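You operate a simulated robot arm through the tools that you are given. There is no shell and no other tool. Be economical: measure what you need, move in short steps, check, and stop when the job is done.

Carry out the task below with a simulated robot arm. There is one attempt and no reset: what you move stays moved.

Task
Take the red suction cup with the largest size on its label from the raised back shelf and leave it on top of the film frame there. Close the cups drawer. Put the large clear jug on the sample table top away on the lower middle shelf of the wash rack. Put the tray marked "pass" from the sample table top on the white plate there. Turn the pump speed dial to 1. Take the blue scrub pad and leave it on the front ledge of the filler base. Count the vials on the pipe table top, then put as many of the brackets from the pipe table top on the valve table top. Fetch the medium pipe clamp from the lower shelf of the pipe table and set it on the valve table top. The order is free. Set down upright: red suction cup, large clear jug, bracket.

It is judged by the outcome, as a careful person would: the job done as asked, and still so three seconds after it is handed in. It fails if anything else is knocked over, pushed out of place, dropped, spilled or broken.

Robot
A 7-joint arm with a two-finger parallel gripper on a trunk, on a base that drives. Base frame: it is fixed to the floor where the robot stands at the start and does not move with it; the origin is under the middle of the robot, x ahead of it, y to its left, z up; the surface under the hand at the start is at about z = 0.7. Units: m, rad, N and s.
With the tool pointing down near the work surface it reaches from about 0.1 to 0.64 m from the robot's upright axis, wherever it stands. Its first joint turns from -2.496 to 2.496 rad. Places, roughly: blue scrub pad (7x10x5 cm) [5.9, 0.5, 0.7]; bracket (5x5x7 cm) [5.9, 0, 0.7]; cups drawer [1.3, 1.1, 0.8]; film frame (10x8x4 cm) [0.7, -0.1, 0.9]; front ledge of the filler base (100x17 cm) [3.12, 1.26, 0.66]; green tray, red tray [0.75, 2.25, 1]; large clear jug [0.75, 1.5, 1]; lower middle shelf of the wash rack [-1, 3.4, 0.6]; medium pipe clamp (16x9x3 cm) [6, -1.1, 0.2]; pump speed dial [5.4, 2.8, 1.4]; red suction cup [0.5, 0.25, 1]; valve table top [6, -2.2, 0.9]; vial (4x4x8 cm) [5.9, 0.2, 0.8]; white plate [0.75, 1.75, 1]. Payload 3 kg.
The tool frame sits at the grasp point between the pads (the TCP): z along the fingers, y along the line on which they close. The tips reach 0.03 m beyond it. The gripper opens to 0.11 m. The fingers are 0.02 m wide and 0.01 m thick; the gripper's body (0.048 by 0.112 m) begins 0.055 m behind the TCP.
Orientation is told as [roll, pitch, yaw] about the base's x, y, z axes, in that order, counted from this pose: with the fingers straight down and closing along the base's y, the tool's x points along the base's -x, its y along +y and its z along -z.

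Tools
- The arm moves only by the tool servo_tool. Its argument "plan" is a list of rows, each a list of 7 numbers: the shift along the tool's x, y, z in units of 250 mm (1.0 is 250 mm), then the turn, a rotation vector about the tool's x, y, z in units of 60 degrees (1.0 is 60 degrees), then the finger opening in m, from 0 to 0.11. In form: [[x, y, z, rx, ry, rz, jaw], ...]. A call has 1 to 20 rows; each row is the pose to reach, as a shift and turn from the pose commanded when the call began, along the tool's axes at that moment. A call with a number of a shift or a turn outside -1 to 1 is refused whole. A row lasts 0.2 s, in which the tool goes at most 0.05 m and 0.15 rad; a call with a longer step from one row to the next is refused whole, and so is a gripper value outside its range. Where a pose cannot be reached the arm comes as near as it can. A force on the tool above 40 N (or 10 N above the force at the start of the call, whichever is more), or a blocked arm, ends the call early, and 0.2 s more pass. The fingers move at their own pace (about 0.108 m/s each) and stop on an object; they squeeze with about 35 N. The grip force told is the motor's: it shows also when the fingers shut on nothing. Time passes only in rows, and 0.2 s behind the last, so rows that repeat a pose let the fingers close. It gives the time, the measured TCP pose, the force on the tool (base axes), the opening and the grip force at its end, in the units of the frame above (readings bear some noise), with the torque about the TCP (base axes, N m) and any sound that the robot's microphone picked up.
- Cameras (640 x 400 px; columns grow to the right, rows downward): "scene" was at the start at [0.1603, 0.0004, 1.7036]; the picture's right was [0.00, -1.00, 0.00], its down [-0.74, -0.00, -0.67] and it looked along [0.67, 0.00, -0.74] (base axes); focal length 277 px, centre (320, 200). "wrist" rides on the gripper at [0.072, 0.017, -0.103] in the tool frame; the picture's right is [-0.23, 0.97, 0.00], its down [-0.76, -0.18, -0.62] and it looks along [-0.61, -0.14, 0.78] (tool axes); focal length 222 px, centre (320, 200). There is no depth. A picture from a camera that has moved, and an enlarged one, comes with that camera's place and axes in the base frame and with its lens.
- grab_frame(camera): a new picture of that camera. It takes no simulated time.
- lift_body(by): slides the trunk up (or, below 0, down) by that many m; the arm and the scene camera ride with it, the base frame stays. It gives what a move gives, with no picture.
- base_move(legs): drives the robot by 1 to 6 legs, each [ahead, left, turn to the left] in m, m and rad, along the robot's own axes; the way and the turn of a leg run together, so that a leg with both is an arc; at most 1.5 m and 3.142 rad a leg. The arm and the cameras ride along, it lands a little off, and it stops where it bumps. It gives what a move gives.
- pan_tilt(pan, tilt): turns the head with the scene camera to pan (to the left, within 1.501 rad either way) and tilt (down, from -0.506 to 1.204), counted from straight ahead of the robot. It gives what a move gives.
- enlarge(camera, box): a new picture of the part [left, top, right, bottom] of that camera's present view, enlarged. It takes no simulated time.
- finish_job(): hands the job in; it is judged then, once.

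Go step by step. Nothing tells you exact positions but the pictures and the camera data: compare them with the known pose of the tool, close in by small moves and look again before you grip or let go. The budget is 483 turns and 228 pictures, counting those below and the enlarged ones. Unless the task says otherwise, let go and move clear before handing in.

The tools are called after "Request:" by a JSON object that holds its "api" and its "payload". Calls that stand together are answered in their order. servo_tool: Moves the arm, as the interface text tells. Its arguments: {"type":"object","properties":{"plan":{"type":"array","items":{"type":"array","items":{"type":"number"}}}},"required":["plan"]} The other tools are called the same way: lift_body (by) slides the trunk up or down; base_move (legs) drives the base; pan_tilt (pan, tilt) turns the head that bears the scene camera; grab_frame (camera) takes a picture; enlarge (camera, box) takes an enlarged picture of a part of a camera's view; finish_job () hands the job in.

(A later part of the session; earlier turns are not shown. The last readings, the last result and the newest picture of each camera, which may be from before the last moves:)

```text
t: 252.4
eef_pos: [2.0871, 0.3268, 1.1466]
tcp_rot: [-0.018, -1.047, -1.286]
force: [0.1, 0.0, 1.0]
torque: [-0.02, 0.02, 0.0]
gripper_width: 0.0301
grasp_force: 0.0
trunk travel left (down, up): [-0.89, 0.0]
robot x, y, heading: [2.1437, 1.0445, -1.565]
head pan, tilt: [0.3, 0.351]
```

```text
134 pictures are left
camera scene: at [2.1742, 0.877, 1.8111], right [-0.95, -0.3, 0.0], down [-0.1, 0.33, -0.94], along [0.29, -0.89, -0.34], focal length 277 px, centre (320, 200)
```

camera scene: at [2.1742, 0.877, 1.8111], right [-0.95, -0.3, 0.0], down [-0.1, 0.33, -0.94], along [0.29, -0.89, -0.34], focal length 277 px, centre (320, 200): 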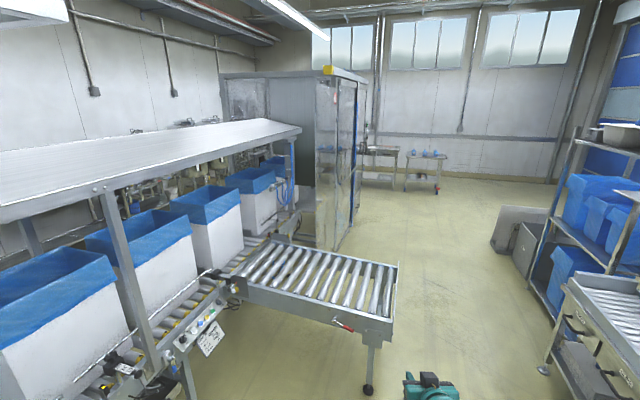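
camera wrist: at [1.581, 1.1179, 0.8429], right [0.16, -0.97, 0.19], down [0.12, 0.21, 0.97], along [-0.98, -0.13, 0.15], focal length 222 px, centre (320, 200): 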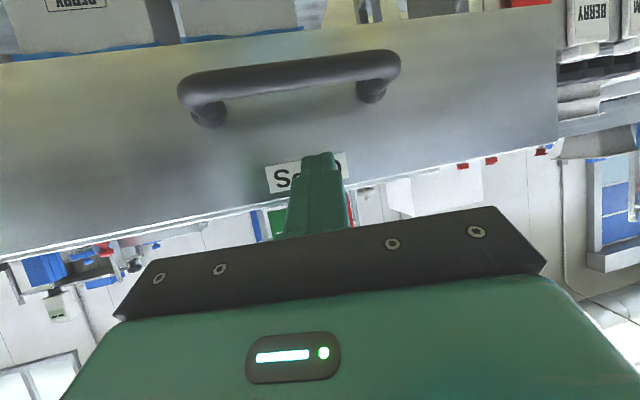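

The route goes past the outfeed conveyor (leg at (2.28, -0.44)), south around the booth, then east. I'll drive it in stages.

Request:
{"api": "base_move", "payload": {"legs": [[0, -0.4, 0], [1.5, 0, 0], [1.5, 0, 0], [1.2, 0, 0]]}}

Request:
{"api": "pan_tilt", "payload": {"pan": 0.9, "tilt": 0.35}}

Request:
{"api": "grab_frame", "payload": {"camera": "scene"}}

```text
t: 274.4
eef_pos: [1.6517, -3.8289, 1.1455]
tcp_rot: [-0.018, -1.049, -1.289]
force: [-0.6, 0.9, 0.1]
torque: [0.01, -0.02, 0.0]
gripper_width: 0.03
grasp_force: 0.0
trunk travel left (down, up): [-0.89, 0.0]
robot x, y, heading: [1.7122, -3.1108, -1.568]
head pan, tilt: [0.3, 0.351]
```

```text
t: 275.4
eef_pos: [1.6523, -3.8289, 1.1467]
tcp_rot: [-0.019, -1.049, -1.293]
force: [-0.8, -0.3, 0.4]
torque: [0.01, 0.0, 0.02]
gripper_width: 0.0302
grasp_force: 0.1
trunk travel left (down, up): [-0.89, 0.0]
robot x, y, heading: [1.7168, -3.1129, -1.57]
head pan, tilt: [0.901, 0.351]
```

```text
133 pictures are left
camera scene: at [1.7883, -3.2485, 1.8112], right [-0.62, -0.79, 0.0], down [-0.27, 0.21, -0.94], along [0.74, -0.58, -0.34], focal length 277 px, centre (320, 200)
```

scene: 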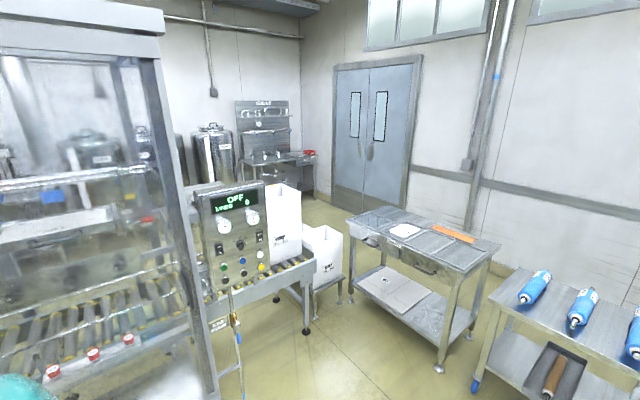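

The way east looks narrow here, between a bin stand and a side table. I'll move closer and look again.

Request:
{"api": "base_move", "payload": {"legs": [[0.7, 0.3, 0], [0, 0, 1.2]]}}

Request:
{"api": "pan_tilt", "payload": {"pan": 0.2, "tilt": 0.4}}

Request:
{"api": "grab_frame", "payload": {"camera": "scene"}}

```text
t: 282.5
eef_pos: [2.6713, -4.1343, 1.1468]
tcp_rot: [-0.02, -1.049, -0.091]
force: [0.0, -0.5, -0.4]
torque: [0.03, 0.0, -0.03]
gripper_width: 0.03
grasp_force: 0.1
trunk travel left (down, up): [-0.89, 0.0]
robot x, y, heading: [2.0242, -3.8184, -0.359]
head pan, tilt: [0.901, 0.351]
```

```text
t: 283.6
eef_pos: [2.6714, -4.1347, 1.1448]
tcp_rot: [-0.019, -1.048, -0.088]
force: [0.2, 0.4, -0.3]
torque: [0.01, 0.02, -0.02]
gripper_width: 0.0302
grasp_force: 0.2
trunk travel left (down, up): [-0.89, 0.0]
robot x, y, heading: [2.0226, -3.8205, -0.365]
head pan, tilt: [0.201, 0.4]
```

```text
132 pictures are left
camera scene: at [2.1917, -3.8617, 1.8067], right [-0.16, -0.99, 0.0], down [-0.38, 0.06, -0.92], along [0.91, -0.15, -0.39], focal length 277 px, centre (320, 200)
```

scene: 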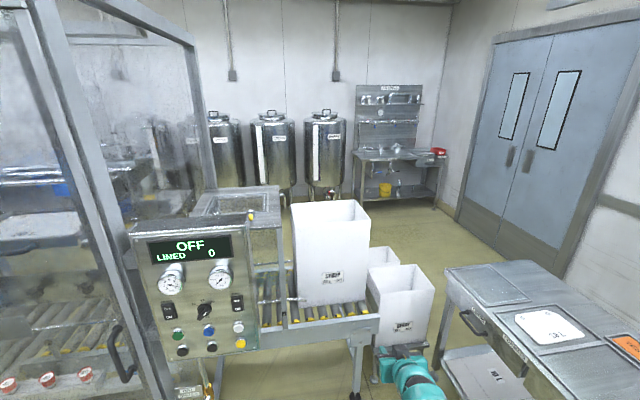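

I'll turn the robot slightly left so the arm doesn't block the view, and enlarge the gap.

Request:
{"api": "base_move", "payload": {"legs": [[0, 0, 0.7]]}}

Request:
{"api": "pan_tilt", "payload": {"pan": -0.75, "tilt": 0.6}}

Request:
{"api": "grab_frame", "payload": {"camera": "scene"}}

```text
t: 285.9
eef_pos: [2.7213, -3.6372, 1.1449]
tcp_rot: [-0.018, -1.048, 0.621]
force: [-0.1, 0.0, 0.6]
torque: [0.03, 0.02, -0.02]
gripper_width: 0.03
grasp_force: 0.1
trunk travel left (down, up): [-0.89, 0.0]
robot x, y, heading: [2.0226, -3.8188, 0.347]
head pan, tilt: [0.201, 0.4]
```

```text
t: 287.1
eef_pos: [2.7218, -3.6376, 1.1467]
tcp_rot: [-0.019, -1.048, 0.621]
force: [0.0, 0.1, 0.4]
torque: [0.0, -0.01, 0.01]
gripper_width: 0.03
grasp_force: 0.0
trunk travel left (down, up): [-0.89, 0.0]
robot x, y, heading: [2.0216, -3.8185, 0.348]
head pan, tilt: [-0.75, 0.6]
```

```text
131 pictures are left
camera scene: at [2.1822, -3.8261, 1.7885], right [-0.4, -0.92, 0.0], down [-0.52, 0.22, -0.83], along [0.76, -0.33, -0.56], focal length 277 px, centre (320, 200)
```

scene: 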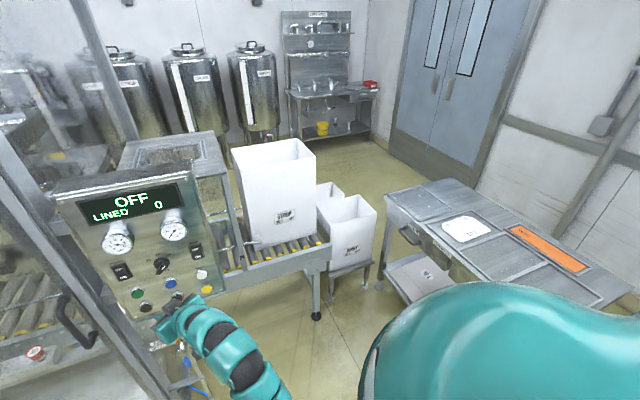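

The gap here is too narrow, but I can go around the west end of the tables and along the south wall (y ≈ -5.9). I'll do that, first backing away from the panel.

Request:
{"api": "base_move", "payload": {"legs": [[-0.4, 0, 0], [0, 0, 1.222], [0, 0.6, 0]]}}

Request:
{"api": "pan_tilt", "payload": {"pan": 1.4, "tilt": 0.5}}

Request:
{"api": "grab_frame", "payload": {"camera": "scene"}}

Request:
{"api": "pan_tilt", "payload": {"pan": -1.5, "tilt": 0.5}}

Request:
{"api": "grab_frame", "payload": {"camera": "scene"}}

```text
t: 295.7
eef_pos: [1.1042, -3.2333, 1.1463]
tcp_rot: [-0.021, -1.048, 1.834]
force: [-0.1, -0.5, 0.1]
torque: [-0.04, -0.03, -0.01]
gripper_width: 0.0301
grasp_force: 0.0
trunk travel left (down, up): [-0.89, 0.0]
robot x, y, heading: [1.0316, -3.9475, 1.558]
head pan, tilt: [-0.75, 0.6]
```

```text
t: 297.7
eef_pos: [1.1044, -3.2338, 1.1462]
tcp_rot: [-0.018, -1.047, 1.835]
force: [0.9, 0.0, 0.6]
torque: [0.01, 0.01, -0.02]
gripper_width: 0.0298
grasp_force: 0.1
trunk travel left (down, up): [-0.89, 0.0]
robot x, y, heading: [1.0303, -3.9491, 1.562]
head pan, tilt: [1.4, 0.499]
```

```text
130 pictures are left
camera scene: at [0.943, -3.8529, 1.7975], right [0.18, 0.98, 0.0], down [0.47, -0.09, -0.88], along [-0.86, 0.16, -0.48], focal length 277 px, centre (320, 200)
```

scene: 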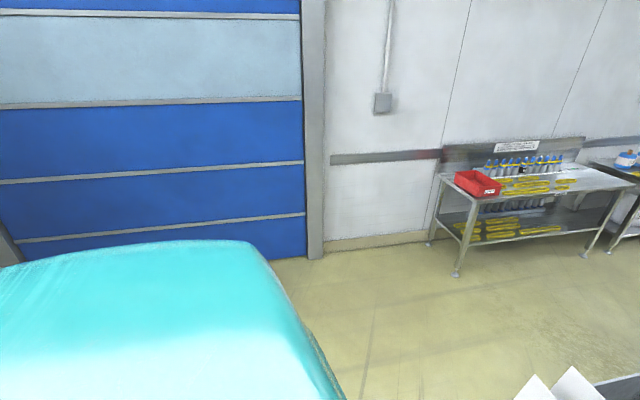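

```text
t: 300.2
eef_pos: [1.1039, -3.2338, 1.1469]
tcp_rot: [-0.02, -1.049, 1.835]
force: [0.0, 0.5, -0.3]
torque: [0.01, -0.01, 0.01]
gripper_width: 0.0301
grasp_force: 0.1
trunk travel left (down, up): [-0.89, 0.0]
robot x, y, heading: [1.0304, -3.9512, 1.556]
head pan, tilt: [-1.499, 0.499]
```

```text
129 pictures are left
camera scene: at [1.1233, -3.8644, 1.7975], right [0.06, -1.0, 0.0], down [-0.48, -0.03, -0.88], along [0.88, 0.05, -0.48], focal length 277 px, centre (320, 200)
```

scene: 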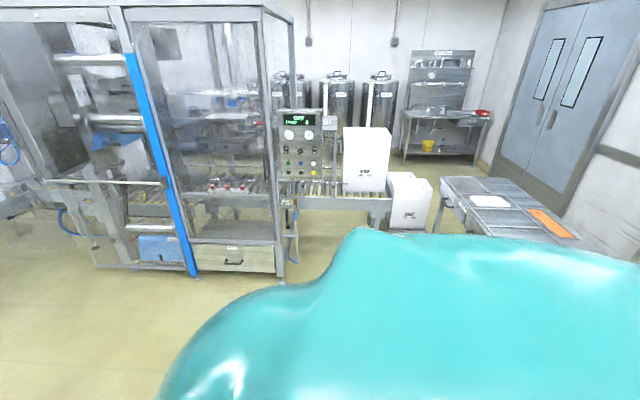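

South looks clear from the earlier view. I'll reverse south, then turn east along the wall.

Request:
{"api": "base_move", "payload": {"legs": [[-1.0, 0.05, 0], [-0.95, 0, 0], [0, 0, -1.556]]}}

Request:
{"api": "pan_tilt", "payload": {"pan": 0.1, "tilt": 0.45}}

Request:
{"api": "grab_frame", "payload": {"camera": "scene"}}

```text
t: 313.8
eef_pos: [1.6384, -5.9687, 1.146]
tcp_rot: [-0.019, -1.049, 0.257]
force: [0.3, -0.8, -0.5]
torque: [0.01, 0.0, 0.0]
gripper_width: 0.0298
grasp_force: 0.1
trunk travel left (down, up): [-0.89, 0.0]
robot x, y, heading: [0.9212, -5.8912, -0.017]
head pan, tilt: [-1.499, 0.499]
```

```text
t: 315.4
eef_pos: [1.6398, -5.9684, 1.1453]
tcp_rot: [-0.019, -1.048, 0.256]
force: [-0.2, -0.8, -0.3]
torque: [0.02, 0.04, 0.01]
gripper_width: 0.0298
grasp_force: 0.0
trunk travel left (down, up): [-0.89, 0.0]
robot x, y, heading: [0.9251, -5.8909, -0.02]
head pan, tilt: [0.099, 0.45]
```

```text
128 pictures are left
camera scene: at [1.0958, -5.8843, 1.802], right [0.08, -1.0, 0.0], down [-0.43, -0.03, -0.9], along [0.9, 0.07, -0.44], focal length 277 px, centre (320, 200)
```

scene: 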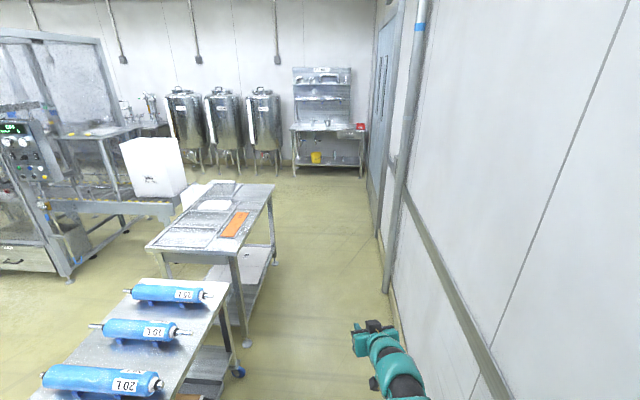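

The corridor along the south wall is clear. Driving east.

Request:
{"api": "base_move", "payload": {"legs": [[0.05, 0.12, 0.02], [1.5, 0, 0], [1.4, 0, 0]]}}

Request:
{"api": "pan_tilt", "payload": {"pan": 0.8, "tilt": 0.35}}

Request:
{"api": "grab_frame", "payload": {"camera": "scene"}}

```text
t: 330.5
eef_pos: [4.6257, -5.8183, 1.1463]
tcp_rot: [-0.02, -1.048, 0.267]
force: [0.4, 0.4, -0.1]
torque: [0.01, 0.01, -0.02]
gripper_width: 0.0302
grasp_force: 0.1
trunk travel left (down, up): [-0.89, 0.0]
robot x, y, heading: [3.9108, -5.7513, -0.011]
head pan, tilt: [0.099, 0.45]
```

```text
t: 331.5
eef_pos: [4.6259, -5.8174, 1.1461]
tcp_rot: [-0.022, -1.051, 0.268]
force: [0.6, 0.3, 1.1]
torque: [0.04, -0.01, -0.03]
gripper_width: 0.03
grasp_force: 0.1
trunk travel left (down, up): [-0.89, 0.0]
robot x, y, heading: [3.9079, -5.7448, -0.012]
head pan, tilt: [0.799, 0.351]
```

```text
127 pictures are left
camera scene: at [4.0552, -5.6816, 1.8112], right [0.71, -0.7, 0.0], down [-0.24, -0.24, -0.94], along [0.66, 0.67, -0.34], focal length 277 px, centre (320, 200)
```

scene: 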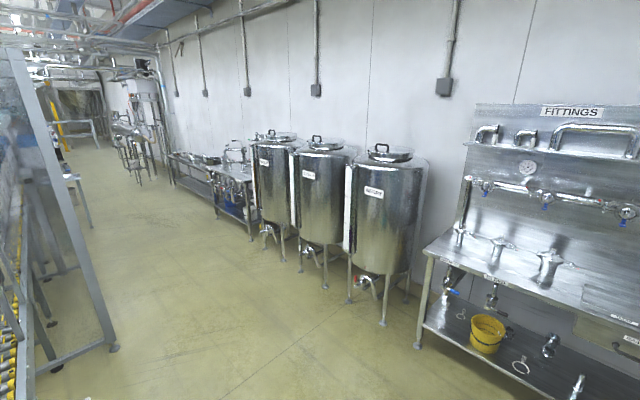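

The east aisle is open, with the tanks, then the valve table and the pipe table along the east wall. I'll turn north and drive up to them.

Request:
{"api": "base_move", "payload": {"legs": [[0.4, 0, 0], [0, 0, 1.582], [0.3, -0.75, 0], [1.4, 0, 0], [0.9, 0, 0]]}}

Request:
{"api": "pan_tilt", "payload": {"pan": -0.5, "tilt": 0.4}}

Request:
{"api": "grab_frame", "payload": {"camera": "scene"}}

```text
t: 352.7
eef_pos: [5.2186, -2.4551, 1.1458]
tcp_rot: [-0.021, -1.05, 1.787]
force: [-0.4, 0.3, 0.8]
torque: [0.0, 0.0, -0.02]
gripper_width: 0.0302
grasp_force: 0.1
trunk travel left (down, up): [-0.89, 0.0]
robot x, y, heading: [5.1082, -3.1687, 1.511]
head pan, tilt: [0.799, 0.351]
```

```text
t: 354.2
eef_pos: [5.2181, -2.4557, 1.1459]
tcp_rot: [-0.023, -1.048, 1.791]
force: [0.2, -1.0, 0.6]
torque: [0.01, 0.0, -0.02]
gripper_width: 0.03
grasp_force: 0.1
trunk travel left (down, up): [-0.89, 0.0]
robot x, y, heading: [5.1126, -3.1625, 1.513]
head pan, tilt: [-0.499, 0.4]
```

```text
126 pictures are left
camera scene: at [5.1671, -3.0091, 1.8067], right [0.85, -0.53, 0.0], down [-0.21, -0.33, -0.92], along [0.49, 0.78, -0.39], focal length 277 px, centre (320, 200)
```

scene: 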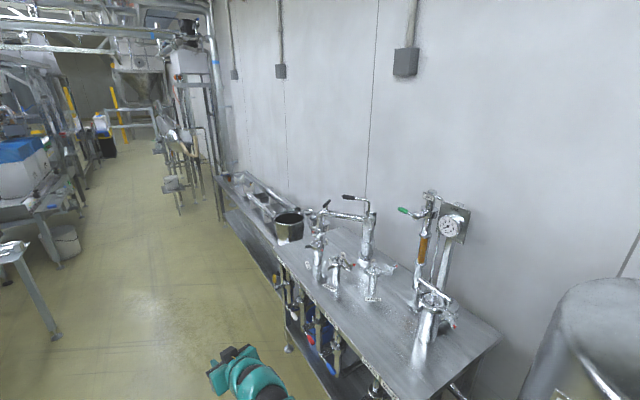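

The valve table's front edge is at x ≈ 5.75, y -1.65 to -2.75, with the pipe table beyond. I'll go to the pipe table and face it.

Request:
{"api": "base_move", "payload": {"legs": [[1.2, 0.15, 0], [1.1, 0.1, 0], [0, 0, -1.51]]}}

Request:
{"api": "pan_tilt", "payload": {"pan": 0.0, "tilt": 0.7}}

Request:
{"api": "grab_frame", "payload": {"camera": "scene"}}

```text
t: 369.3
eef_pos: [5.6829, -0.8996, 1.1463]
tcp_rot: [-0.02, -1.049, 0.293]
force: [0.5, 0.5, 0.4]
torque: [-0.01, 0.0, -0.02]
gripper_width: 0.0299
grasp_force: 0.0
trunk travel left (down, up): [-0.89, 0.0]
robot x, y, heading: [4.9639, -0.8498, 0.015]
head pan, tilt: [-0.499, 0.4]
```

```text
t: 370.2
eef_pos: [5.6826, -0.8994, 1.1458]
tcp_rot: [-0.02, -1.047, 0.292]
force: [0.0, -0.1, 0.1]
torque: [0.05, 0.0, 0.0]
gripper_width: 0.0301
grasp_force: 0.0
trunk travel left (down, up): [-0.89, 0.0]
robot x, y, heading: [4.9662, -0.8452, 0.019]
head pan, tilt: [0.0, 0.7]
```

```text
125 pictures are left
camera scene: at [5.1302, -0.8443, 1.7799], right [0.02, -1.0, 0.0], down [-0.64, -0.01, -0.77], along [0.77, 0.01, -0.64], focal length 277 px, centre (320, 200)
```

scene: 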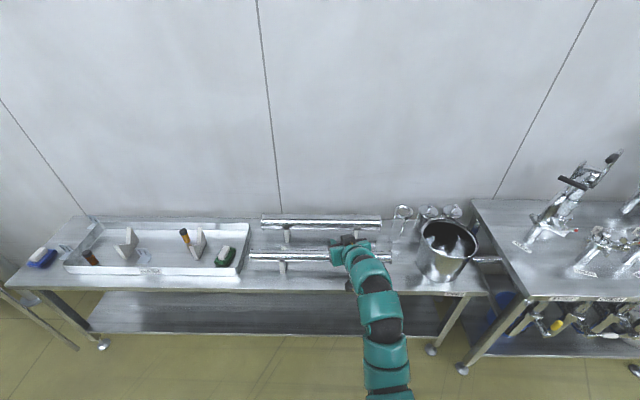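

Request:
{"api": "enlarge", "payload": {"camera": "scene", "box": [20, 200, 260, 300]}}

Request:
{"api": "enlarge", "payload": {"camera": "scene", "box": [240, 190, 480, 330]}}

```text
2.67 times, centred on (140, 250) of scene
camera zoom: at [5.1302, -0.8443, 1.7799], right [0.02, -1.0, 0.0], down [-0.64, -0.01, -0.77], along [0.77, 0.01, -0.64], focal length 739 px, centre (800, 67)
```

zoom: 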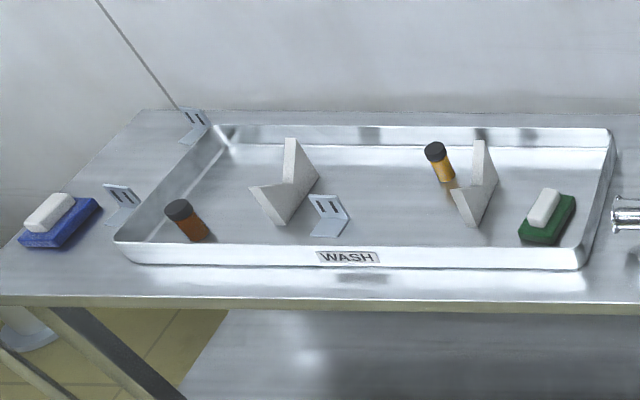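

```text
2.67 times, centred on (360, 260) of scene
camera zoom: at [5.1302, -0.8443, 1.7799], right [0.02, -1.0, 0.0], down [-0.64, -0.01, -0.77], along [0.77, 0.01, -0.64], focal length 739 px, centre (213, 40)
```

zoom: 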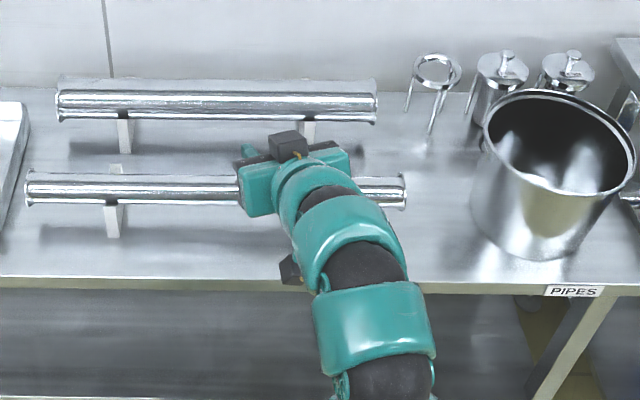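

I see two vials, three brackets, two folded cards that may hide more vials, and the blue scrub pad at the left end. I'll move north to look from other angles.

Request:
{"api": "base_move", "payload": {"legs": [[0, 1.0, 0]]}}

Request:
{"api": "pan_tilt", "payload": {"pan": 0.0, "tilt": 0.8}}

Request:
{"api": "grab_frame", "payload": {"camera": "scene"}}

Request:
{"api": "enlarge", "payload": {"camera": "scene", "box": [160, 140, 480, 300]}}

```text
t: 375.3
eef_pos: [5.6735, 0.0759, 1.1468]
tcp_rot: [-0.02, -1.048, 0.278]
force: [1.0, -0.1, -0.5]
torque: [-0.01, 0.0, -0.01]
gripper_width: 0.0301
grasp_force: 0.0
trunk travel left (down, up): [-0.89, 0.0]
robot x, y, heading: [4.953, 0.1397, 0.004]
head pan, tilt: [0.0, 0.7]
```

```text
t: 376.0
eef_pos: [5.6733, 0.075, 1.1451]
tcp_rot: [-0.022, -1.05, 0.276]
force: [0.3, -0.1, 0.4]
torque: [0.03, -0.02, -0.02]
gripper_width: 0.0298
grasp_force: 0.2
trunk travel left (down, up): [-0.89, 0.0]
robot x, y, heading: [4.956, 0.1413, 0.007]
head pan, tilt: [0.0, 0.799]
```

```text
122 pictures are left
camera scene: at [5.1173, 0.14, 1.7716], right [0.0, -1.0, 0.0], down [-0.72, 0.0, -0.7], along [0.7, 0.0, -0.72], focal length 277 px, centre (320, 200)
```

scene: 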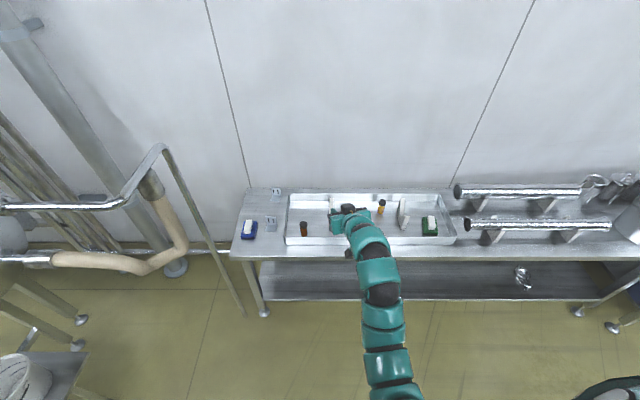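

```text
2.00 times, centred on (320, 220) of scene
camera zoom: at [5.1173, 0.14, 1.7716], right [0.0, -1.0, 0.0], down [-0.72, 0.0, -0.7], along [0.7, 0.0, -0.72], focal length 554 px, centre (320, 160)
```

zoom: 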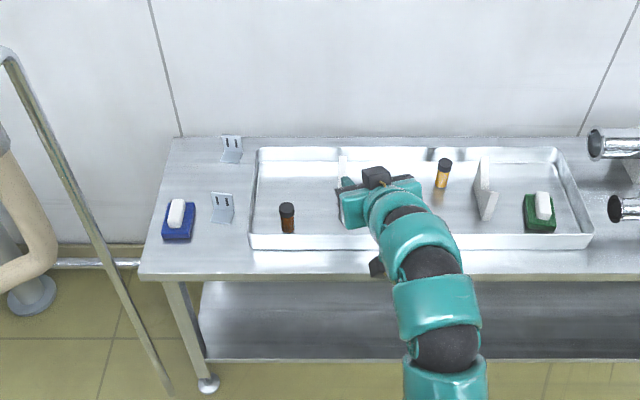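

The arm hides the tray's middle. I'll turn the base right and pan the head left to look past it.

Request:
{"api": "base_move", "payload": {"legs": [[0.1, 0.1, -1.1]]}}

Request:
{"api": "pan_tilt", "payload": {"pan": 1.1, "tilt": 0.85}}

Request:
{"api": "grab_frame", "payload": {"camera": "scene"}}

Request:
{"api": "enlarge", "payload": {"camera": "scene", "box": [160, 80, 480, 280]}}

```text
t: 379.2
eef_pos: [5.3421, -0.5038, 1.1457]
tcp_rot: [-0.022, -1.049, -0.842]
force: [-0.3, 0.1, 0.2]
torque: [-0.01, 0.02, 0.0]
gripper_width: 0.0299
grasp_force: 0.0
trunk travel left (down, up): [-0.89, 0.0]
robot x, y, heading: [5.0847, 0.1703, -1.115]
head pan, tilt: [0.0, 0.799]
```

```text
t: 380.6
eef_pos: [5.3416, -0.5051, 1.1457]
tcp_rot: [-0.02, -1.048, -0.841]
force: [0.1, 0.4, 0.1]
torque: [0.0, 0.0, -0.03]
gripper_width: 0.0301
grasp_force: 0.1
trunk travel left (down, up): [-0.89, 0.0]
robot x, y, heading: [5.0858, 0.1689, -1.118]
head pan, tilt: [1.1, 0.85]
```

```text
120 pictures are left
camera scene: at [5.2, 0.096, 1.7676], right [-0.02, -1.0, 0.0], down [-0.75, 0.01, -0.66], along [0.66, -0.01, -0.75], focal length 277 px, centre (320, 200)
```

scene: 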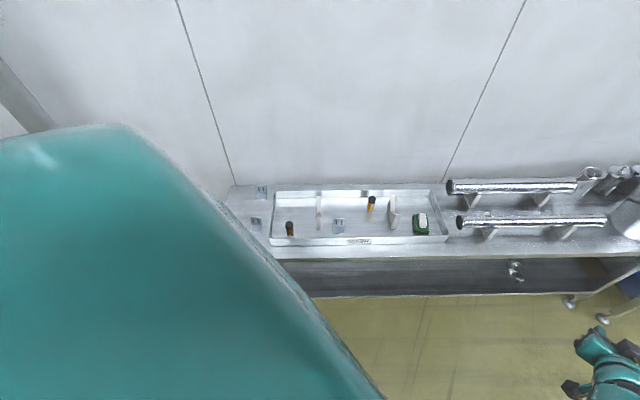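

```text
2.00 times, centred on (320, 180) of scene
camera zoom: at [5.2, 0.096, 1.7676], right [-0.02, -1.0, 0.0], down [-0.75, 0.01, -0.66], along [0.66, -0.01, -0.75], focal length 554 px, centre (320, 240)
```

zoom: 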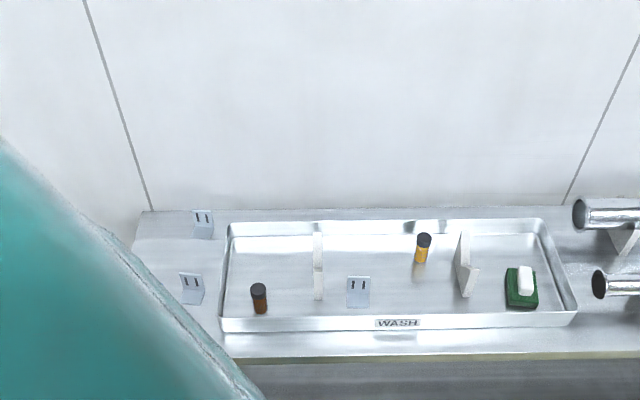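

Only two vials show so far; the cards are edge-on here. I'll zoom in on each card to be sure nothing hides there.

Request:
{"api": "enlarge", "payload": {"camera": "scene", "box": [240, 175, 360, 255]}}

Request:
{"api": "enlarge", "payload": {"camera": "scene", "box": [350, 175, 470, 255]}}

```text
5.00 times, centred on (300, 215) of scene
camera zoom: at [5.2, 0.096, 1.7676], right [-0.02, -1.0, 0.0], down [-0.75, 0.01, -0.66], along [0.66, -0.01, -0.75], focal length 1386 px, centre (420, 125)
```

zoom: 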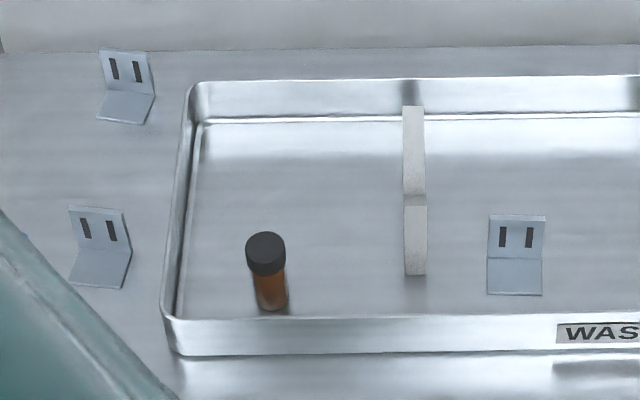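

```text
5.00 times, centred on (410, 215) of scene
camera zoom: at [5.2, 0.096, 1.7676], right [-0.02, -1.0, 0.0], down [-0.75, 0.01, -0.66], along [0.66, -0.01, -0.75], focal length 1386 px, centre (-130, 125)
```

zoom: 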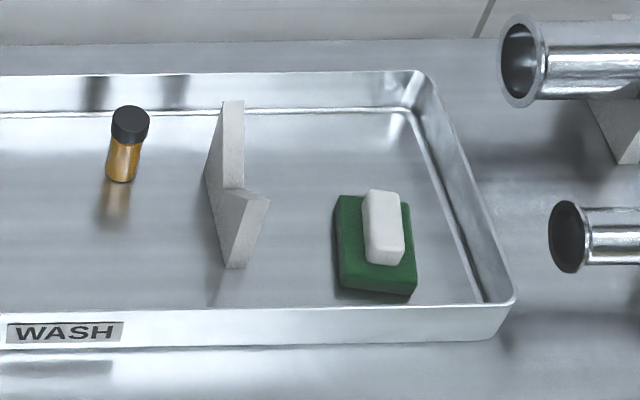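

The "cards" are V-block supports and hide nothing, so I count two vials here (I'll still check around the pot). Next I look north toward the pump dial.

Request:
{"api": "base_move", "payload": {"legs": [[0.453, -0.37, 0], [0, 0, 2.5]]}}

Request:
{"api": "pan_tilt", "payload": {"pan": 0.0, "tilt": 0.25}}

Request:
{"api": "grab_frame", "payload": {"camera": "scene"}}

```text
t: 389.8
eef_pos: [5.1324, 0.3022, 1.1459]
tcp_rot: [-0.021, -1.048, 1.675]
force: [0.7, -0.3, 0.0]
torque: [0.02, 0.0, 0.02]
gripper_width: 0.0299
grasp_force: 0.0
trunk travel left (down, up): [-0.89, 0.0]
robot x, y, heading: [4.9447, -0.3957, 1.399]
head pan, tilt: [1.1, 0.85]
```

```text
t: 391.2
eef_pos: [5.1322, 0.3024, 1.1455]
tcp_rot: [-0.021, -1.047, 1.678]
force: [-0.1, -0.7, 0.1]
torque: [0.0, -0.01, -0.04]
gripper_width: 0.0299
grasp_force: 0.0
trunk travel left (down, up): [-0.89, 0.0]
robot x, y, heading: [4.9454, -0.3908, 1.402]
head pan, tilt: [0.0, 0.25]
```

```text
116 pictures are left
camera scene: at [4.9769, -0.223, 1.8206], right [0.99, -0.17, 0.0], down [-0.04, -0.24, -0.97], along [0.16, 0.95, -0.25], focal length 277 px, centre (320, 200)
```

scene: 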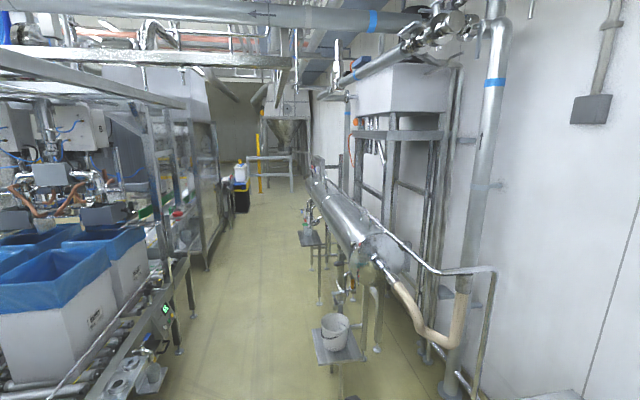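

The aisle continues north beside a pump/pipe assembly. I'll zoom in on the small panel at its far end.

Request:
{"api": "enlarge", "payload": {"camera": "scene", "box": [220, 120, 380, 220]}}

```text
4.00 times, centred on (300, 170) of scene
camera zoom: at [4.9769, -0.223, 1.8206], right [0.99, -0.17, 0.0], down [-0.04, -0.24, -0.97], along [0.16, 0.95, -0.25], focal length 1108 px, centre (400, 320)
```

zoom: 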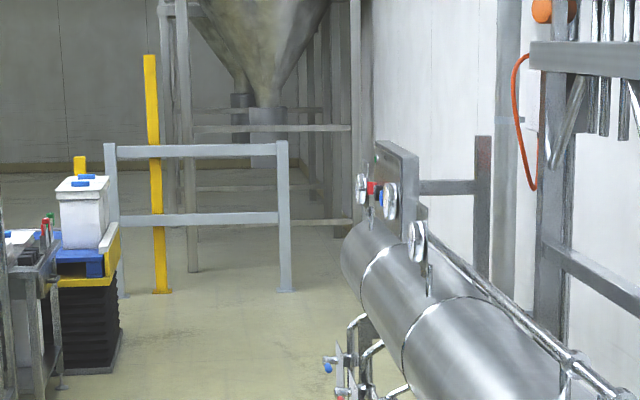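

The dial panel is at the far end, facing west. I'll do the brackets first: I reconfigure the arm to tool-down here in free space.

Request:
{"api": "servo_tool", "payload": {"plan": [[0.165, 0, -0.02, 0, 0, 0, 0.06], [0.33, 0, -0.04, 0, 0, 0, 0.06], [0.495, 0, -0.06, 0, 0, 0, 0.06], [0.66, 0, -0.08, 0, 0, 0, 0.06], [0.825, 0, -0.1, 0, 0, 0, 0.06], [0.99, 0, -0.12, 0, 0, 0, 0.06], [0.99, 0, -0.12, 0, 0.13, 0, 0.06], [0.99, 0, -0.12, 0, 0.26, 0, 0.06], [0.99, 0, -0.12, 0, 0.39, 0, 0.06], [0.99, 0, -0.12, 0, 0.52, 0, 0.06], [0.99, 0, -0.12, 0, 0.65, 0, 0.06], [0.99, 0, -0.12, 0, 0.78, 0, 0.06], [0.99, 0, -0.12, 0, 0.91, 0, 0.06], [0.99, 0, -0.12, 0, 1.0, 0, 0.06], [0.99, 0, -0.12, 0, 1.0, 0, 0.06]]}}

```text
t: 394.4
eef_pos: [5.1449, 0.1534, 0.9462]
tcp_rot: [-0.01, 0.001, 1.657]
force: [-0.1, 0.2, -0.5]
torque: [0.02, 0.02, 0.01]
gripper_width: 0.0601
grasp_force: 0.0
out of reach, approached as far as the arm can: row 13
trunk travel left (down, up): [-0.89, 0.0]
robot x, y, heading: [4.9456, -0.391, 1.399]
head pan, tilt: [0.0, 0.25]
```

Tool is down. I'll face the table, go to bracket C (≈(5.94, 0)) and turn the jaw to close along x.

Request:
{"api": "base_move", "payload": {"legs": [[0, 0, -1.4], [0, 0.49, 0], [0.25, 0, 0]]}}

Request:
{"api": "servo_tool", "payload": {"plan": [[0, 0, 0, 0, 0, -0.14, 0.06], [0, 0, 0, 0, 0, -0.28, 0.06], [0, 0, 0, 0, 0, -0.42, 0.06], [0, 0, 0, 0, 0, -0.56, 0.06], [0, 0, 0, 0, 0, -0.7, 0.06], [0, 0, 0, 0, 0, -0.84, 0.06], [0, 0, 0, 0, 0, -0.98, 0.06]]}}

Request:
{"api": "pan_tilt", "payload": {"pan": 0.0, "tilt": 0.9}}

Request:
{"api": "grab_frame", "payload": {"camera": "scene"}}

Request:
{"api": "grab_frame", "payload": {"camera": "wrist"}}

```text
t: 402.2
eef_pos: [5.7841, -0.0236, 0.9461]
tcp_rot: [-0.01, 0.0, 0.242]
force: [-0.2, -0.4, -0.4]
torque: [0.03, 0.03, -0.02]
gripper_width: 0.0601
grasp_force: 0.0
trunk travel left (down, up): [-0.89, 0.0]
robot x, y, heading: [5.2132, 0.0885, -0.018]
head pan, tilt: [0.0, 0.25]
```

```text
t: 403.8
eef_pos: [5.785, -0.0234, 0.9451]
tcp_rot: [-0.006, 0.008, 1.269]
force: [-0.2, 0.0, -0.2]
torque: [-0.04, -0.02, -0.03]
gripper_width: 0.0599
grasp_force: 0.0
trunk travel left (down, up): [-0.89, 0.0]
robot x, y, heading: [5.2145, 0.0869, -0.017]
head pan, tilt: [0.0, 0.25]
```

```text
t: 404.8
eef_pos: [5.7829, -0.0237, 0.9456]
tcp_rot: [-0.007, 0.007, 1.266]
force: [0.2, -0.5, -0.2]
torque: [-0.01, 0.01, -0.04]
gripper_width: 0.0601
grasp_force: 0.1
trunk travel left (down, up): [-0.89, 0.0]
robot x, y, heading: [5.2167, 0.0868, -0.018]
head pan, tilt: [0.0, 0.901]
```

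```text
114 pictures are left
camera scene: at [5.3698, 0.0877, 1.7637], right [-0.02, -1.0, 0.0], down [-0.78, 0.01, -0.62], along [0.62, -0.01, -0.78], focal length 277 px, centre (320, 200)
```

scene: 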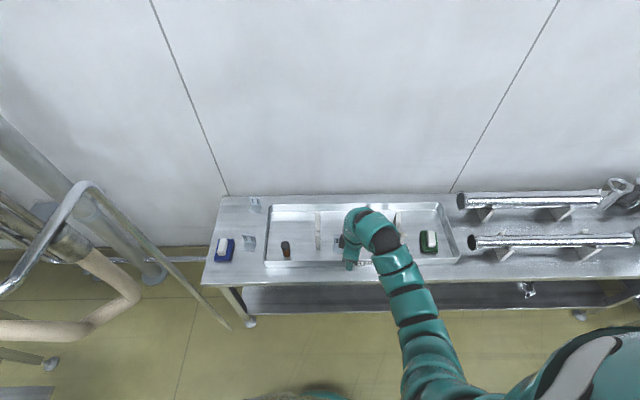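

```text
113 pictures are left
camera wrist: at [5.7453, -0.0849, 1.05], right [-0.86, 0.51, -0.01], down [0.4, 0.68, 0.62], along [0.32, 0.53, -0.79], focal length 222 px, centre (320, 200)
```

wrist: 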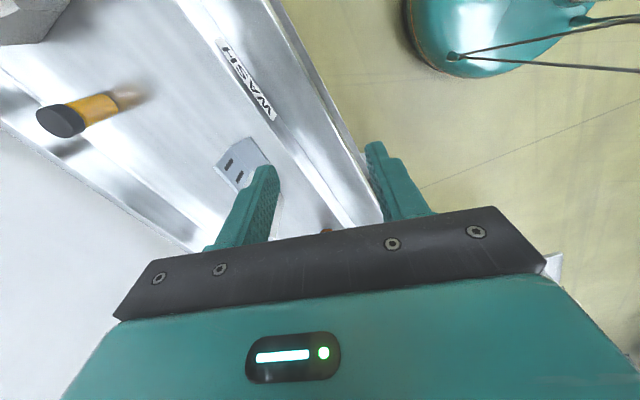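

Bracket C's vertical plate is at x ≈ 5.966, y ≈ 0, its top at z ≈ 0.785. I'll finish the yaw and drive closer.

Request:
{"api": "servo_tool", "payload": {"plan": [[0, 0, 0, 0, 0, -0.14, 0.05], [0, 0, 0, 0, 0, -0.27, 0.05]]}}

Request:
{"api": "base_move", "payload": {"legs": [[0.16, 0.02, 0.018]]}}

Request:
{"api": "grab_frame", "payload": {"camera": "wrist"}}

Request:
{"api": "enlarge", "payload": {"camera": "scene", "box": [200, 190, 460, 350]}}

```text
t: 405.4
eef_pos: [5.785, -0.025, 0.9454]
tcp_rot: [-0.005, 0.007, 1.55]
force: [0.2, 0.6, 0.2]
torque: [-0.01, -0.02, 0.01]
gripper_width: 0.05
grasp_force: 0.0
trunk travel left (down, up): [-0.89, 0.0]
robot x, y, heading: [5.2112, 0.0911, -0.017]
head pan, tilt: [0.0, 0.901]
```

```text
t: 406.9
eef_pos: [5.9496, 0.0059, 0.9454]
tcp_rot: [-0.004, 0.011, 1.568]
force: [-0.4, -0.5, -0.2]
torque: [0.01, 0.01, 0.01]
gripper_width: 0.05
grasp_force: 0.0
trunk travel left (down, up): [-0.89, 0.0]
robot x, y, heading: [5.373, 0.1073, 0.001]
head pan, tilt: [0.0, 0.901]
```

```text
112 pictures are left
camera wrist: at [5.9316, -0.0636, 1.0497], right [-0.97, 0.23, -0.01], down [0.18, 0.77, 0.62], along [0.14, 0.6, -0.79], focal length 222 px, centre (320, 200)
```

wrist: 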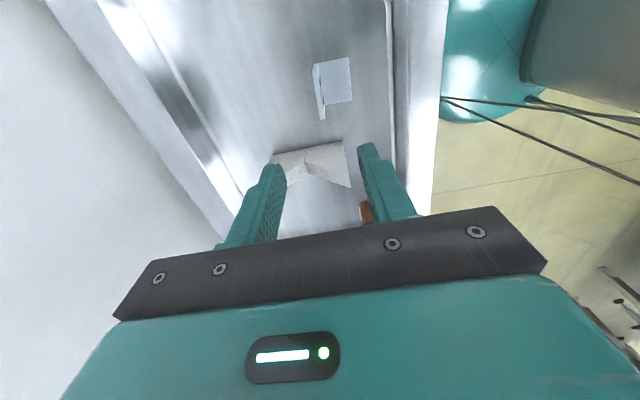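

```text
2.46 times, centred on (330, 270) of scene
camera zoom: at [5.5331, 0.1097, 1.7635], right [0.0, -1.0, 0.0], down [-0.78, 0.0, -0.62], along [0.62, 0.0, -0.78], focal length 682 px, centre (295, 28)
```

zoom: 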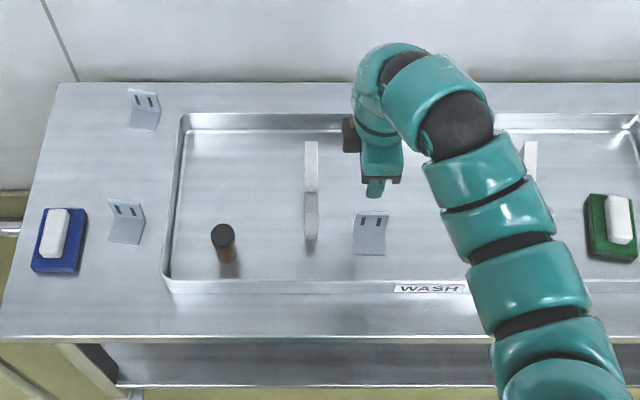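

The plate is at x ≈ 5.949, y ≈ -0.004. I'll descend partway and check the alignment.

Request:
{"api": "servo_tool", "payload": {"plan": [[0.02, 0, 0.15, 0, 0, 0, 0.05], [0.04, 0, 0.3, 0, 0, 0, 0.05], [0.04, 0, 0.46, 0, 0, 0, 0.05], [0.04, 0, 0.5, 0, 0, 0, 0.05]]}}

Request:
{"api": "grab_frame", "payload": {"camera": "wrist"}}

```text
t: 407.9
eef_pos: [5.9514, -0.0051, 0.8209]
tcp_rot: [-0.005, 0.011, 1.571]
force: [-0.6, -0.1, 0.1]
torque: [-0.01, 0.0, 0.02]
gripper_width: 0.0502
grasp_force: 0.1
trunk travel left (down, up): [-0.89, 0.0]
robot x, y, heading: [5.3764, 0.1106, 0.0]
head pan, tilt: [0.0, 0.901]
```

```text
110 pictures are left
camera wrist: at [5.933, -0.0757, 0.9258], right [-0.97, 0.23, -0.01], down [0.17, 0.77, 0.62], along [0.15, 0.6, -0.79], focal length 222 px, centre (320, 200)
```

wrist: 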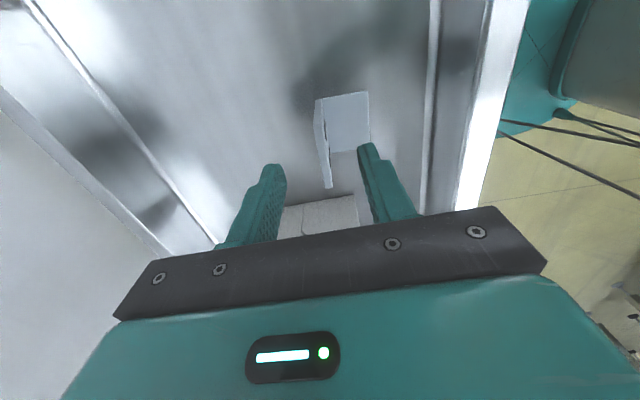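

The plate sits right between the fingers. I'll descend and close.

Request:
{"api": "servo_tool", "payload": {"plan": [[0, 0, 0.12, 0, 0, 0, 0.05], [0, 0, 0.205, 0, 0, 0, 0.05], [0, 0, 0.205, 0, 0, 0, 0.03], [0, 0, 0.205, 0, 0, 0, 0.0], [0, 0, 0.205, 0, 0, 0, 0.0], [0, 0, 0.205, 0, 0, 0, 0.0]]}}

Request:
{"api": "grab_frame", "payload": {"camera": "wrist"}}

```text
t: 409.2
eef_pos: [5.9508, -0.0054, 0.7694]
tcp_rot: [-0.002, 0.009, 1.568]
force: [1.6, 0.0, -0.3]
torque: [0.0, -0.02, 0.03]
gripper_width: 0.0054
grasp_force: 35.2
trunk travel left (down, up): [-0.89, 0.0]
robot x, y, heading: [5.3727, 0.1071, 0.002]
head pan, tilt: [0.0, 0.901]
```

```text
109 pictures are left
camera wrist: at [5.9329, -0.0756, 0.8733], right [-0.97, 0.23, -0.01], down [0.18, 0.77, 0.62], along [0.15, 0.6, -0.79], focal length 222 px, centre (320, 200)
```

wrist: 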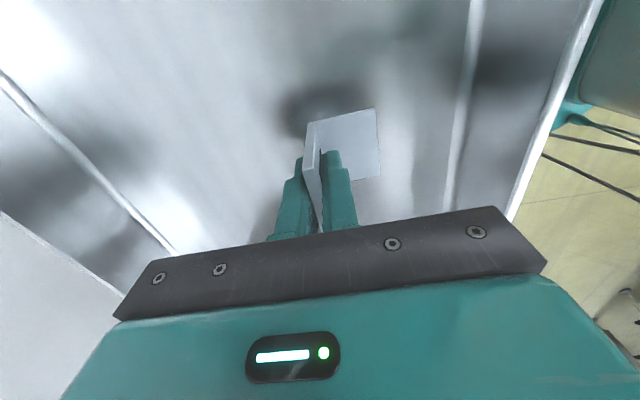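

Bracket C is gripped by its plate. I'll lift it, back off and strafe to the valve table.

Request:
{"api": "servo_tool", "payload": {"plan": [[0, 0, -0.16, 0, 0, 0, 0], [0, 0, -0.36, 0, 0, 0, 0], [0, 0, -0.54, 0, 0, 0, 0], [0, 0, -0.72, 0, 0, 0, 0], [0, 0, -0.8, 0, 0, 0, 0]]}}

Request:
{"api": "base_move", "payload": {"legs": [[-0.45, 0, 0], [0, -1.15, 0], [0, -1.15, 0]]}}

Request:
{"api": "grab_frame", "payload": {"camera": "scene"}}

```text
t: 410.4
eef_pos: [5.9508, -0.0071, 0.9733]
tcp_rot: [-0.004, 0.011, 1.57]
force: [-0.3, -0.3, -1.5]
torque: [-0.01, -0.02, -0.01]
gripper_width: 0.0053
grasp_force: 34.8
trunk travel left (down, up): [-0.89, 0.0]
robot x, y, heading: [5.3751, 0.1083, -0.005]
head pan, tilt: [0.0, 0.901]
```

```text
t: 424.1
eef_pos: [5.437, -2.3437, 0.9733]
tcp_rot: [-0.002, 0.011, 1.529]
force: [-0.4, 0.2, -1.0]
torque: [0.01, -0.01, -0.04]
gripper_width: 0.0057
grasp_force: 35.6
trunk travel left (down, up): [-0.89, 0.0]
robot x, y, heading: [4.8646, -2.2069, -0.039]
head pan, tilt: [0.0, 0.901]
```

```text
108 pictures are left
camera scene: at [5.0217, -2.2113, 1.7636], right [-0.04, -1.0, 0.0], down [-0.78, 0.03, -0.62], along [0.62, -0.02, -0.78], focal length 277 px, centre (320, 200)
```

scene: 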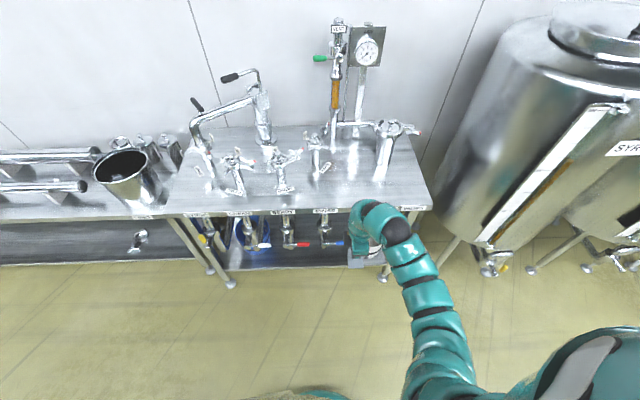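

Zooming on the valve table for free spots, and around the pot for any more vials.

Request:
{"api": "enlarge", "payload": {"camera": "scene", "box": [160, 100, 440, 260]}}

Request:
{"api": "enlarge", "payload": {"camera": "scene", "box": [0, 120, 200, 260]}}

```text
2.29 times, centred on (300, 180) of scene
camera zoom: at [5.0217, -2.2113, 1.7636], right [-0.04, -1.0, 0.0], down [-0.78, 0.03, -0.62], along [0.62, -0.02, -0.78], focal length 633 px, centre (366, 246)
```

zoom: 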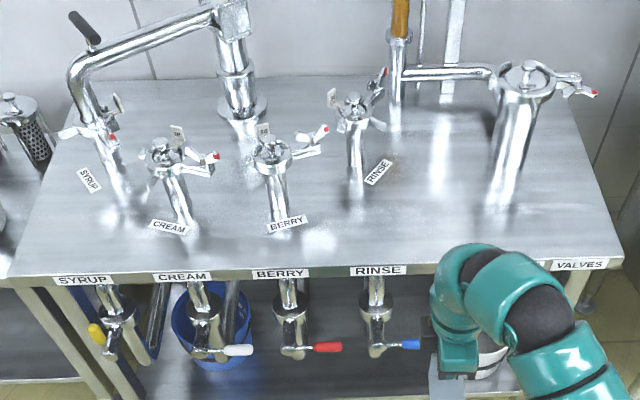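

```text
2.86 times, centred on (100, 190) of scene
camera zoom: at [5.0217, -2.2113, 1.7636], right [-0.04, -1.0, 0.0], down [-0.78, 0.03, -0.62], along [0.62, -0.02, -0.78], focal length 792 px, centre (949, 229)
```

zoom: 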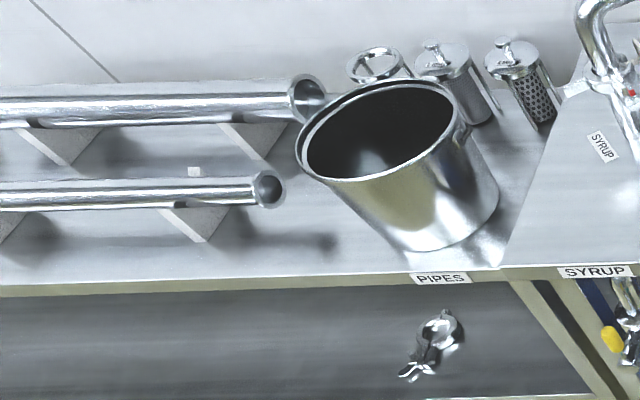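

I choose the clear zone between the RINSE valve and the filter for the brackets. I'll raise slightly, square up and approach.

Request:
{"api": "servo_tool", "payload": {"plan": [[0, 0, -0.1, 0, 0, 0, 0], [0, 0, -0.18, 0, 0, 0, 0]]}}

Request:
{"api": "base_move", "payload": {"legs": [[0, 0, 0.039], [0.3, -0.02, 0]]}}

Request:
{"api": "grab_frame", "payload": {"camera": "scene"}}

Request:
{"api": "grab_frame", "payload": {"camera": "wrist"}}

```text
t: 424.8
eef_pos: [5.4362, -2.3439, 1.0176]
tcp_rot: [-0.006, 0.011, 1.528]
force: [0.1, 0.9, -0.5]
torque: [0.0, 0.0, 0.0]
gripper_width: 0.0055
grasp_force: 35.0
trunk travel left (down, up): [-0.89, 0.0]
robot x, y, heading: [4.8665, -2.2026, -0.039]
head pan, tilt: [0.0, 0.901]
```

```text
t: 427.2
eef_pos: [5.742, -2.341, 1.0172]
tcp_rot: [-0.003, 0.009, 1.569]
force: [0.7, 0.0, -0.8]
torque: [0.04, 0.0, 0.0]
gripper_width: 0.0051
grasp_force: 34.9
trunk travel left (down, up): [-0.89, 0.0]
robot x, y, heading: [5.1669, -2.2249, 0.001]
head pan, tilt: [0.0, 0.901]
```

```text
105 pictures are left
camera scene: at [5.3239, -2.2249, 1.7635], right [0.0, -1.0, 0.0], down [-0.78, 0.0, -0.62], along [0.62, 0.0, -0.78], focal length 277 px, centre (320, 200)
```

scene: 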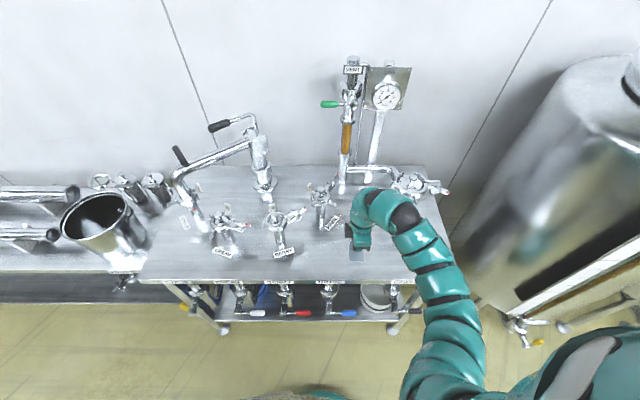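

```text
104 pictures are left
camera wrist: at [5.7254, -2.4106, 1.1216], right [-0.97, 0.23, -0.01], down [0.18, 0.77, 0.62], along [0.15, 0.6, -0.79], focal length 222 px, centre (320, 200)
```

wrist: 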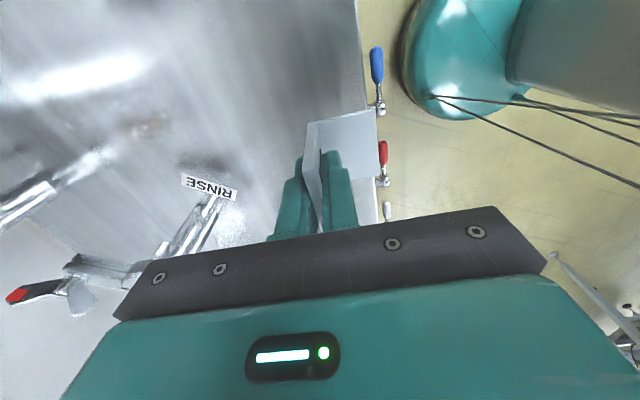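

The table top is at z ≈ 0.87 with its front edge at x ≈ 5.70. I'll set bracket 1 at (5.79, -2.36), in the clear front strip.

Request:
{"api": "base_move", "payload": {"legs": [[0.048, -0.019, 0]]}}

Request:
{"api": "servo_tool", "payload": {"plan": [[0, 0, 0.12, 0, 0, 0, 0], [0, 0, 0.24, 0, 0, 0, 0], [0, 0, 0.3, 0, 0, 0, 0]]}}

Request:
{"api": "grab_frame", "payload": {"camera": "wrist"}}

```text
t: 428.1
eef_pos: [5.7913, -2.3607, 1.0162]
tcp_rot: [-0.003, 0.009, 1.569]
force: [1.3, -0.3, -0.8]
torque: [0.0, 0.04, 0.02]
gripper_width: 0.0055
grasp_force: 34.9
trunk travel left (down, up): [-0.89, 0.0]
robot x, y, heading: [5.2144, -2.2463, 0.0]
head pan, tilt: [0.0, 0.901]
```

```text
t: 428.9
eef_pos: [5.7889, -2.3628, 0.943]
tcp_rot: [-0.004, 0.007, 1.568]
force: [-0.5, 0.5, -1.6]
torque: [-0.02, -0.02, -0.02]
gripper_width: 0.0052
grasp_force: 35.4
trunk travel left (down, up): [-0.89, 0.0]
robot x, y, heading: [5.2091, -2.2438, -0.004]
head pan, tilt: [0.0, 0.901]
```

```text
103 pictures are left
camera wrist: at [5.7711, -2.4323, 1.0487], right [-0.97, 0.23, -0.01], down [0.18, 0.77, 0.62], along [0.15, 0.6, -0.79], focal length 222 px, centre (320, 200)
```

wrist: 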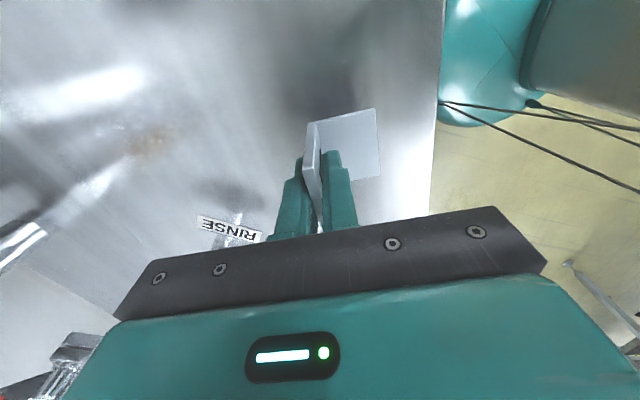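

About 2 cm above the table. Lowering in small steps to contact.

Request:
{"api": "servo_tool", "payload": {"plan": [[0, 0, 0.02, 0, 0, 0, 0], [0, 0, 0.04, 0, 0, 0, 0], [0, 0, 0.048, 0, 0, 0, 0]]}}

Request:
{"api": "servo_tool", "payload": {"plan": [[0, 0, 0.01, 0, 0, 0, 0], [0, 0, 0.016, 0, 0, 0, 0]]}}

```text
t: 429.7
eef_pos: [5.7882, -2.3596, 0.9311]
tcp_rot: [-0.003, 0.008, 1.568]
force: [0.4, 1.0, -1.2]
torque: [-0.02, -0.01, 0.0]
gripper_width: 0.0055
grasp_force: 34.9
trunk travel left (down, up): [-0.89, 0.0]
robot x, y, heading: [5.2127, -2.2465, -0.001]
head pan, tilt: [0.0, 0.901]
```

```text
t: 430.3
eef_pos: [5.7903, -2.3607, 0.9266]
tcp_rot: [-0.005, 0.011, 1.567]
force: [-0.4, 1.3, -0.6]
torque: [-0.01, 0.0, -0.01]
gripper_width: 0.0053
grasp_force: 35.0
trunk travel left (down, up): [-0.89, 0.0]
robot x, y, heading: [5.207, -2.2442, -0.001]
head pan, tilt: [0.0, 0.901]
```

Request:
{"api": "servo_tool", "payload": {"plan": [[0, 0, 0.01, 0, 0, 0, 0], [0, 0, 0.016, 0, 0, 0, 0]]}}

Request:
{"api": "servo_tool", "payload": {"plan": [[0, 0, 0.008, 0, 0, 0, 0], [0, 0, 0.012, 0, 0, 0, 0]]}}

```text
t: 430.9
eef_pos: [5.7907, -2.3608, 0.9234]
tcp_rot: [-0.004, 0.009, 1.568]
force: [-0.6, 0.2, -1.0]
torque: [0.0, -0.02, 0.02]
gripper_width: 0.0052
grasp_force: 35.2
trunk travel left (down, up): [-0.89, 0.0]
robot x, y, heading: [5.2129, -2.2445, -0.004]
head pan, tilt: [0.0, 0.901]
```

```text
t: 431.5
eef_pos: [5.7893, -2.3593, 0.9199]
tcp_rot: [-0.003, 0.01, 1.568]
force: [-0.4, 0.8, -2.3]
torque: [-0.02, 0.01, 0.03]
gripper_width: 0.0055
grasp_force: 35.0
trunk travel left (down, up): [-0.89, 0.0]
robot x, y, heading: [5.212, -2.2459, 0.001]
head pan, tilt: [0.0, 0.901]
```

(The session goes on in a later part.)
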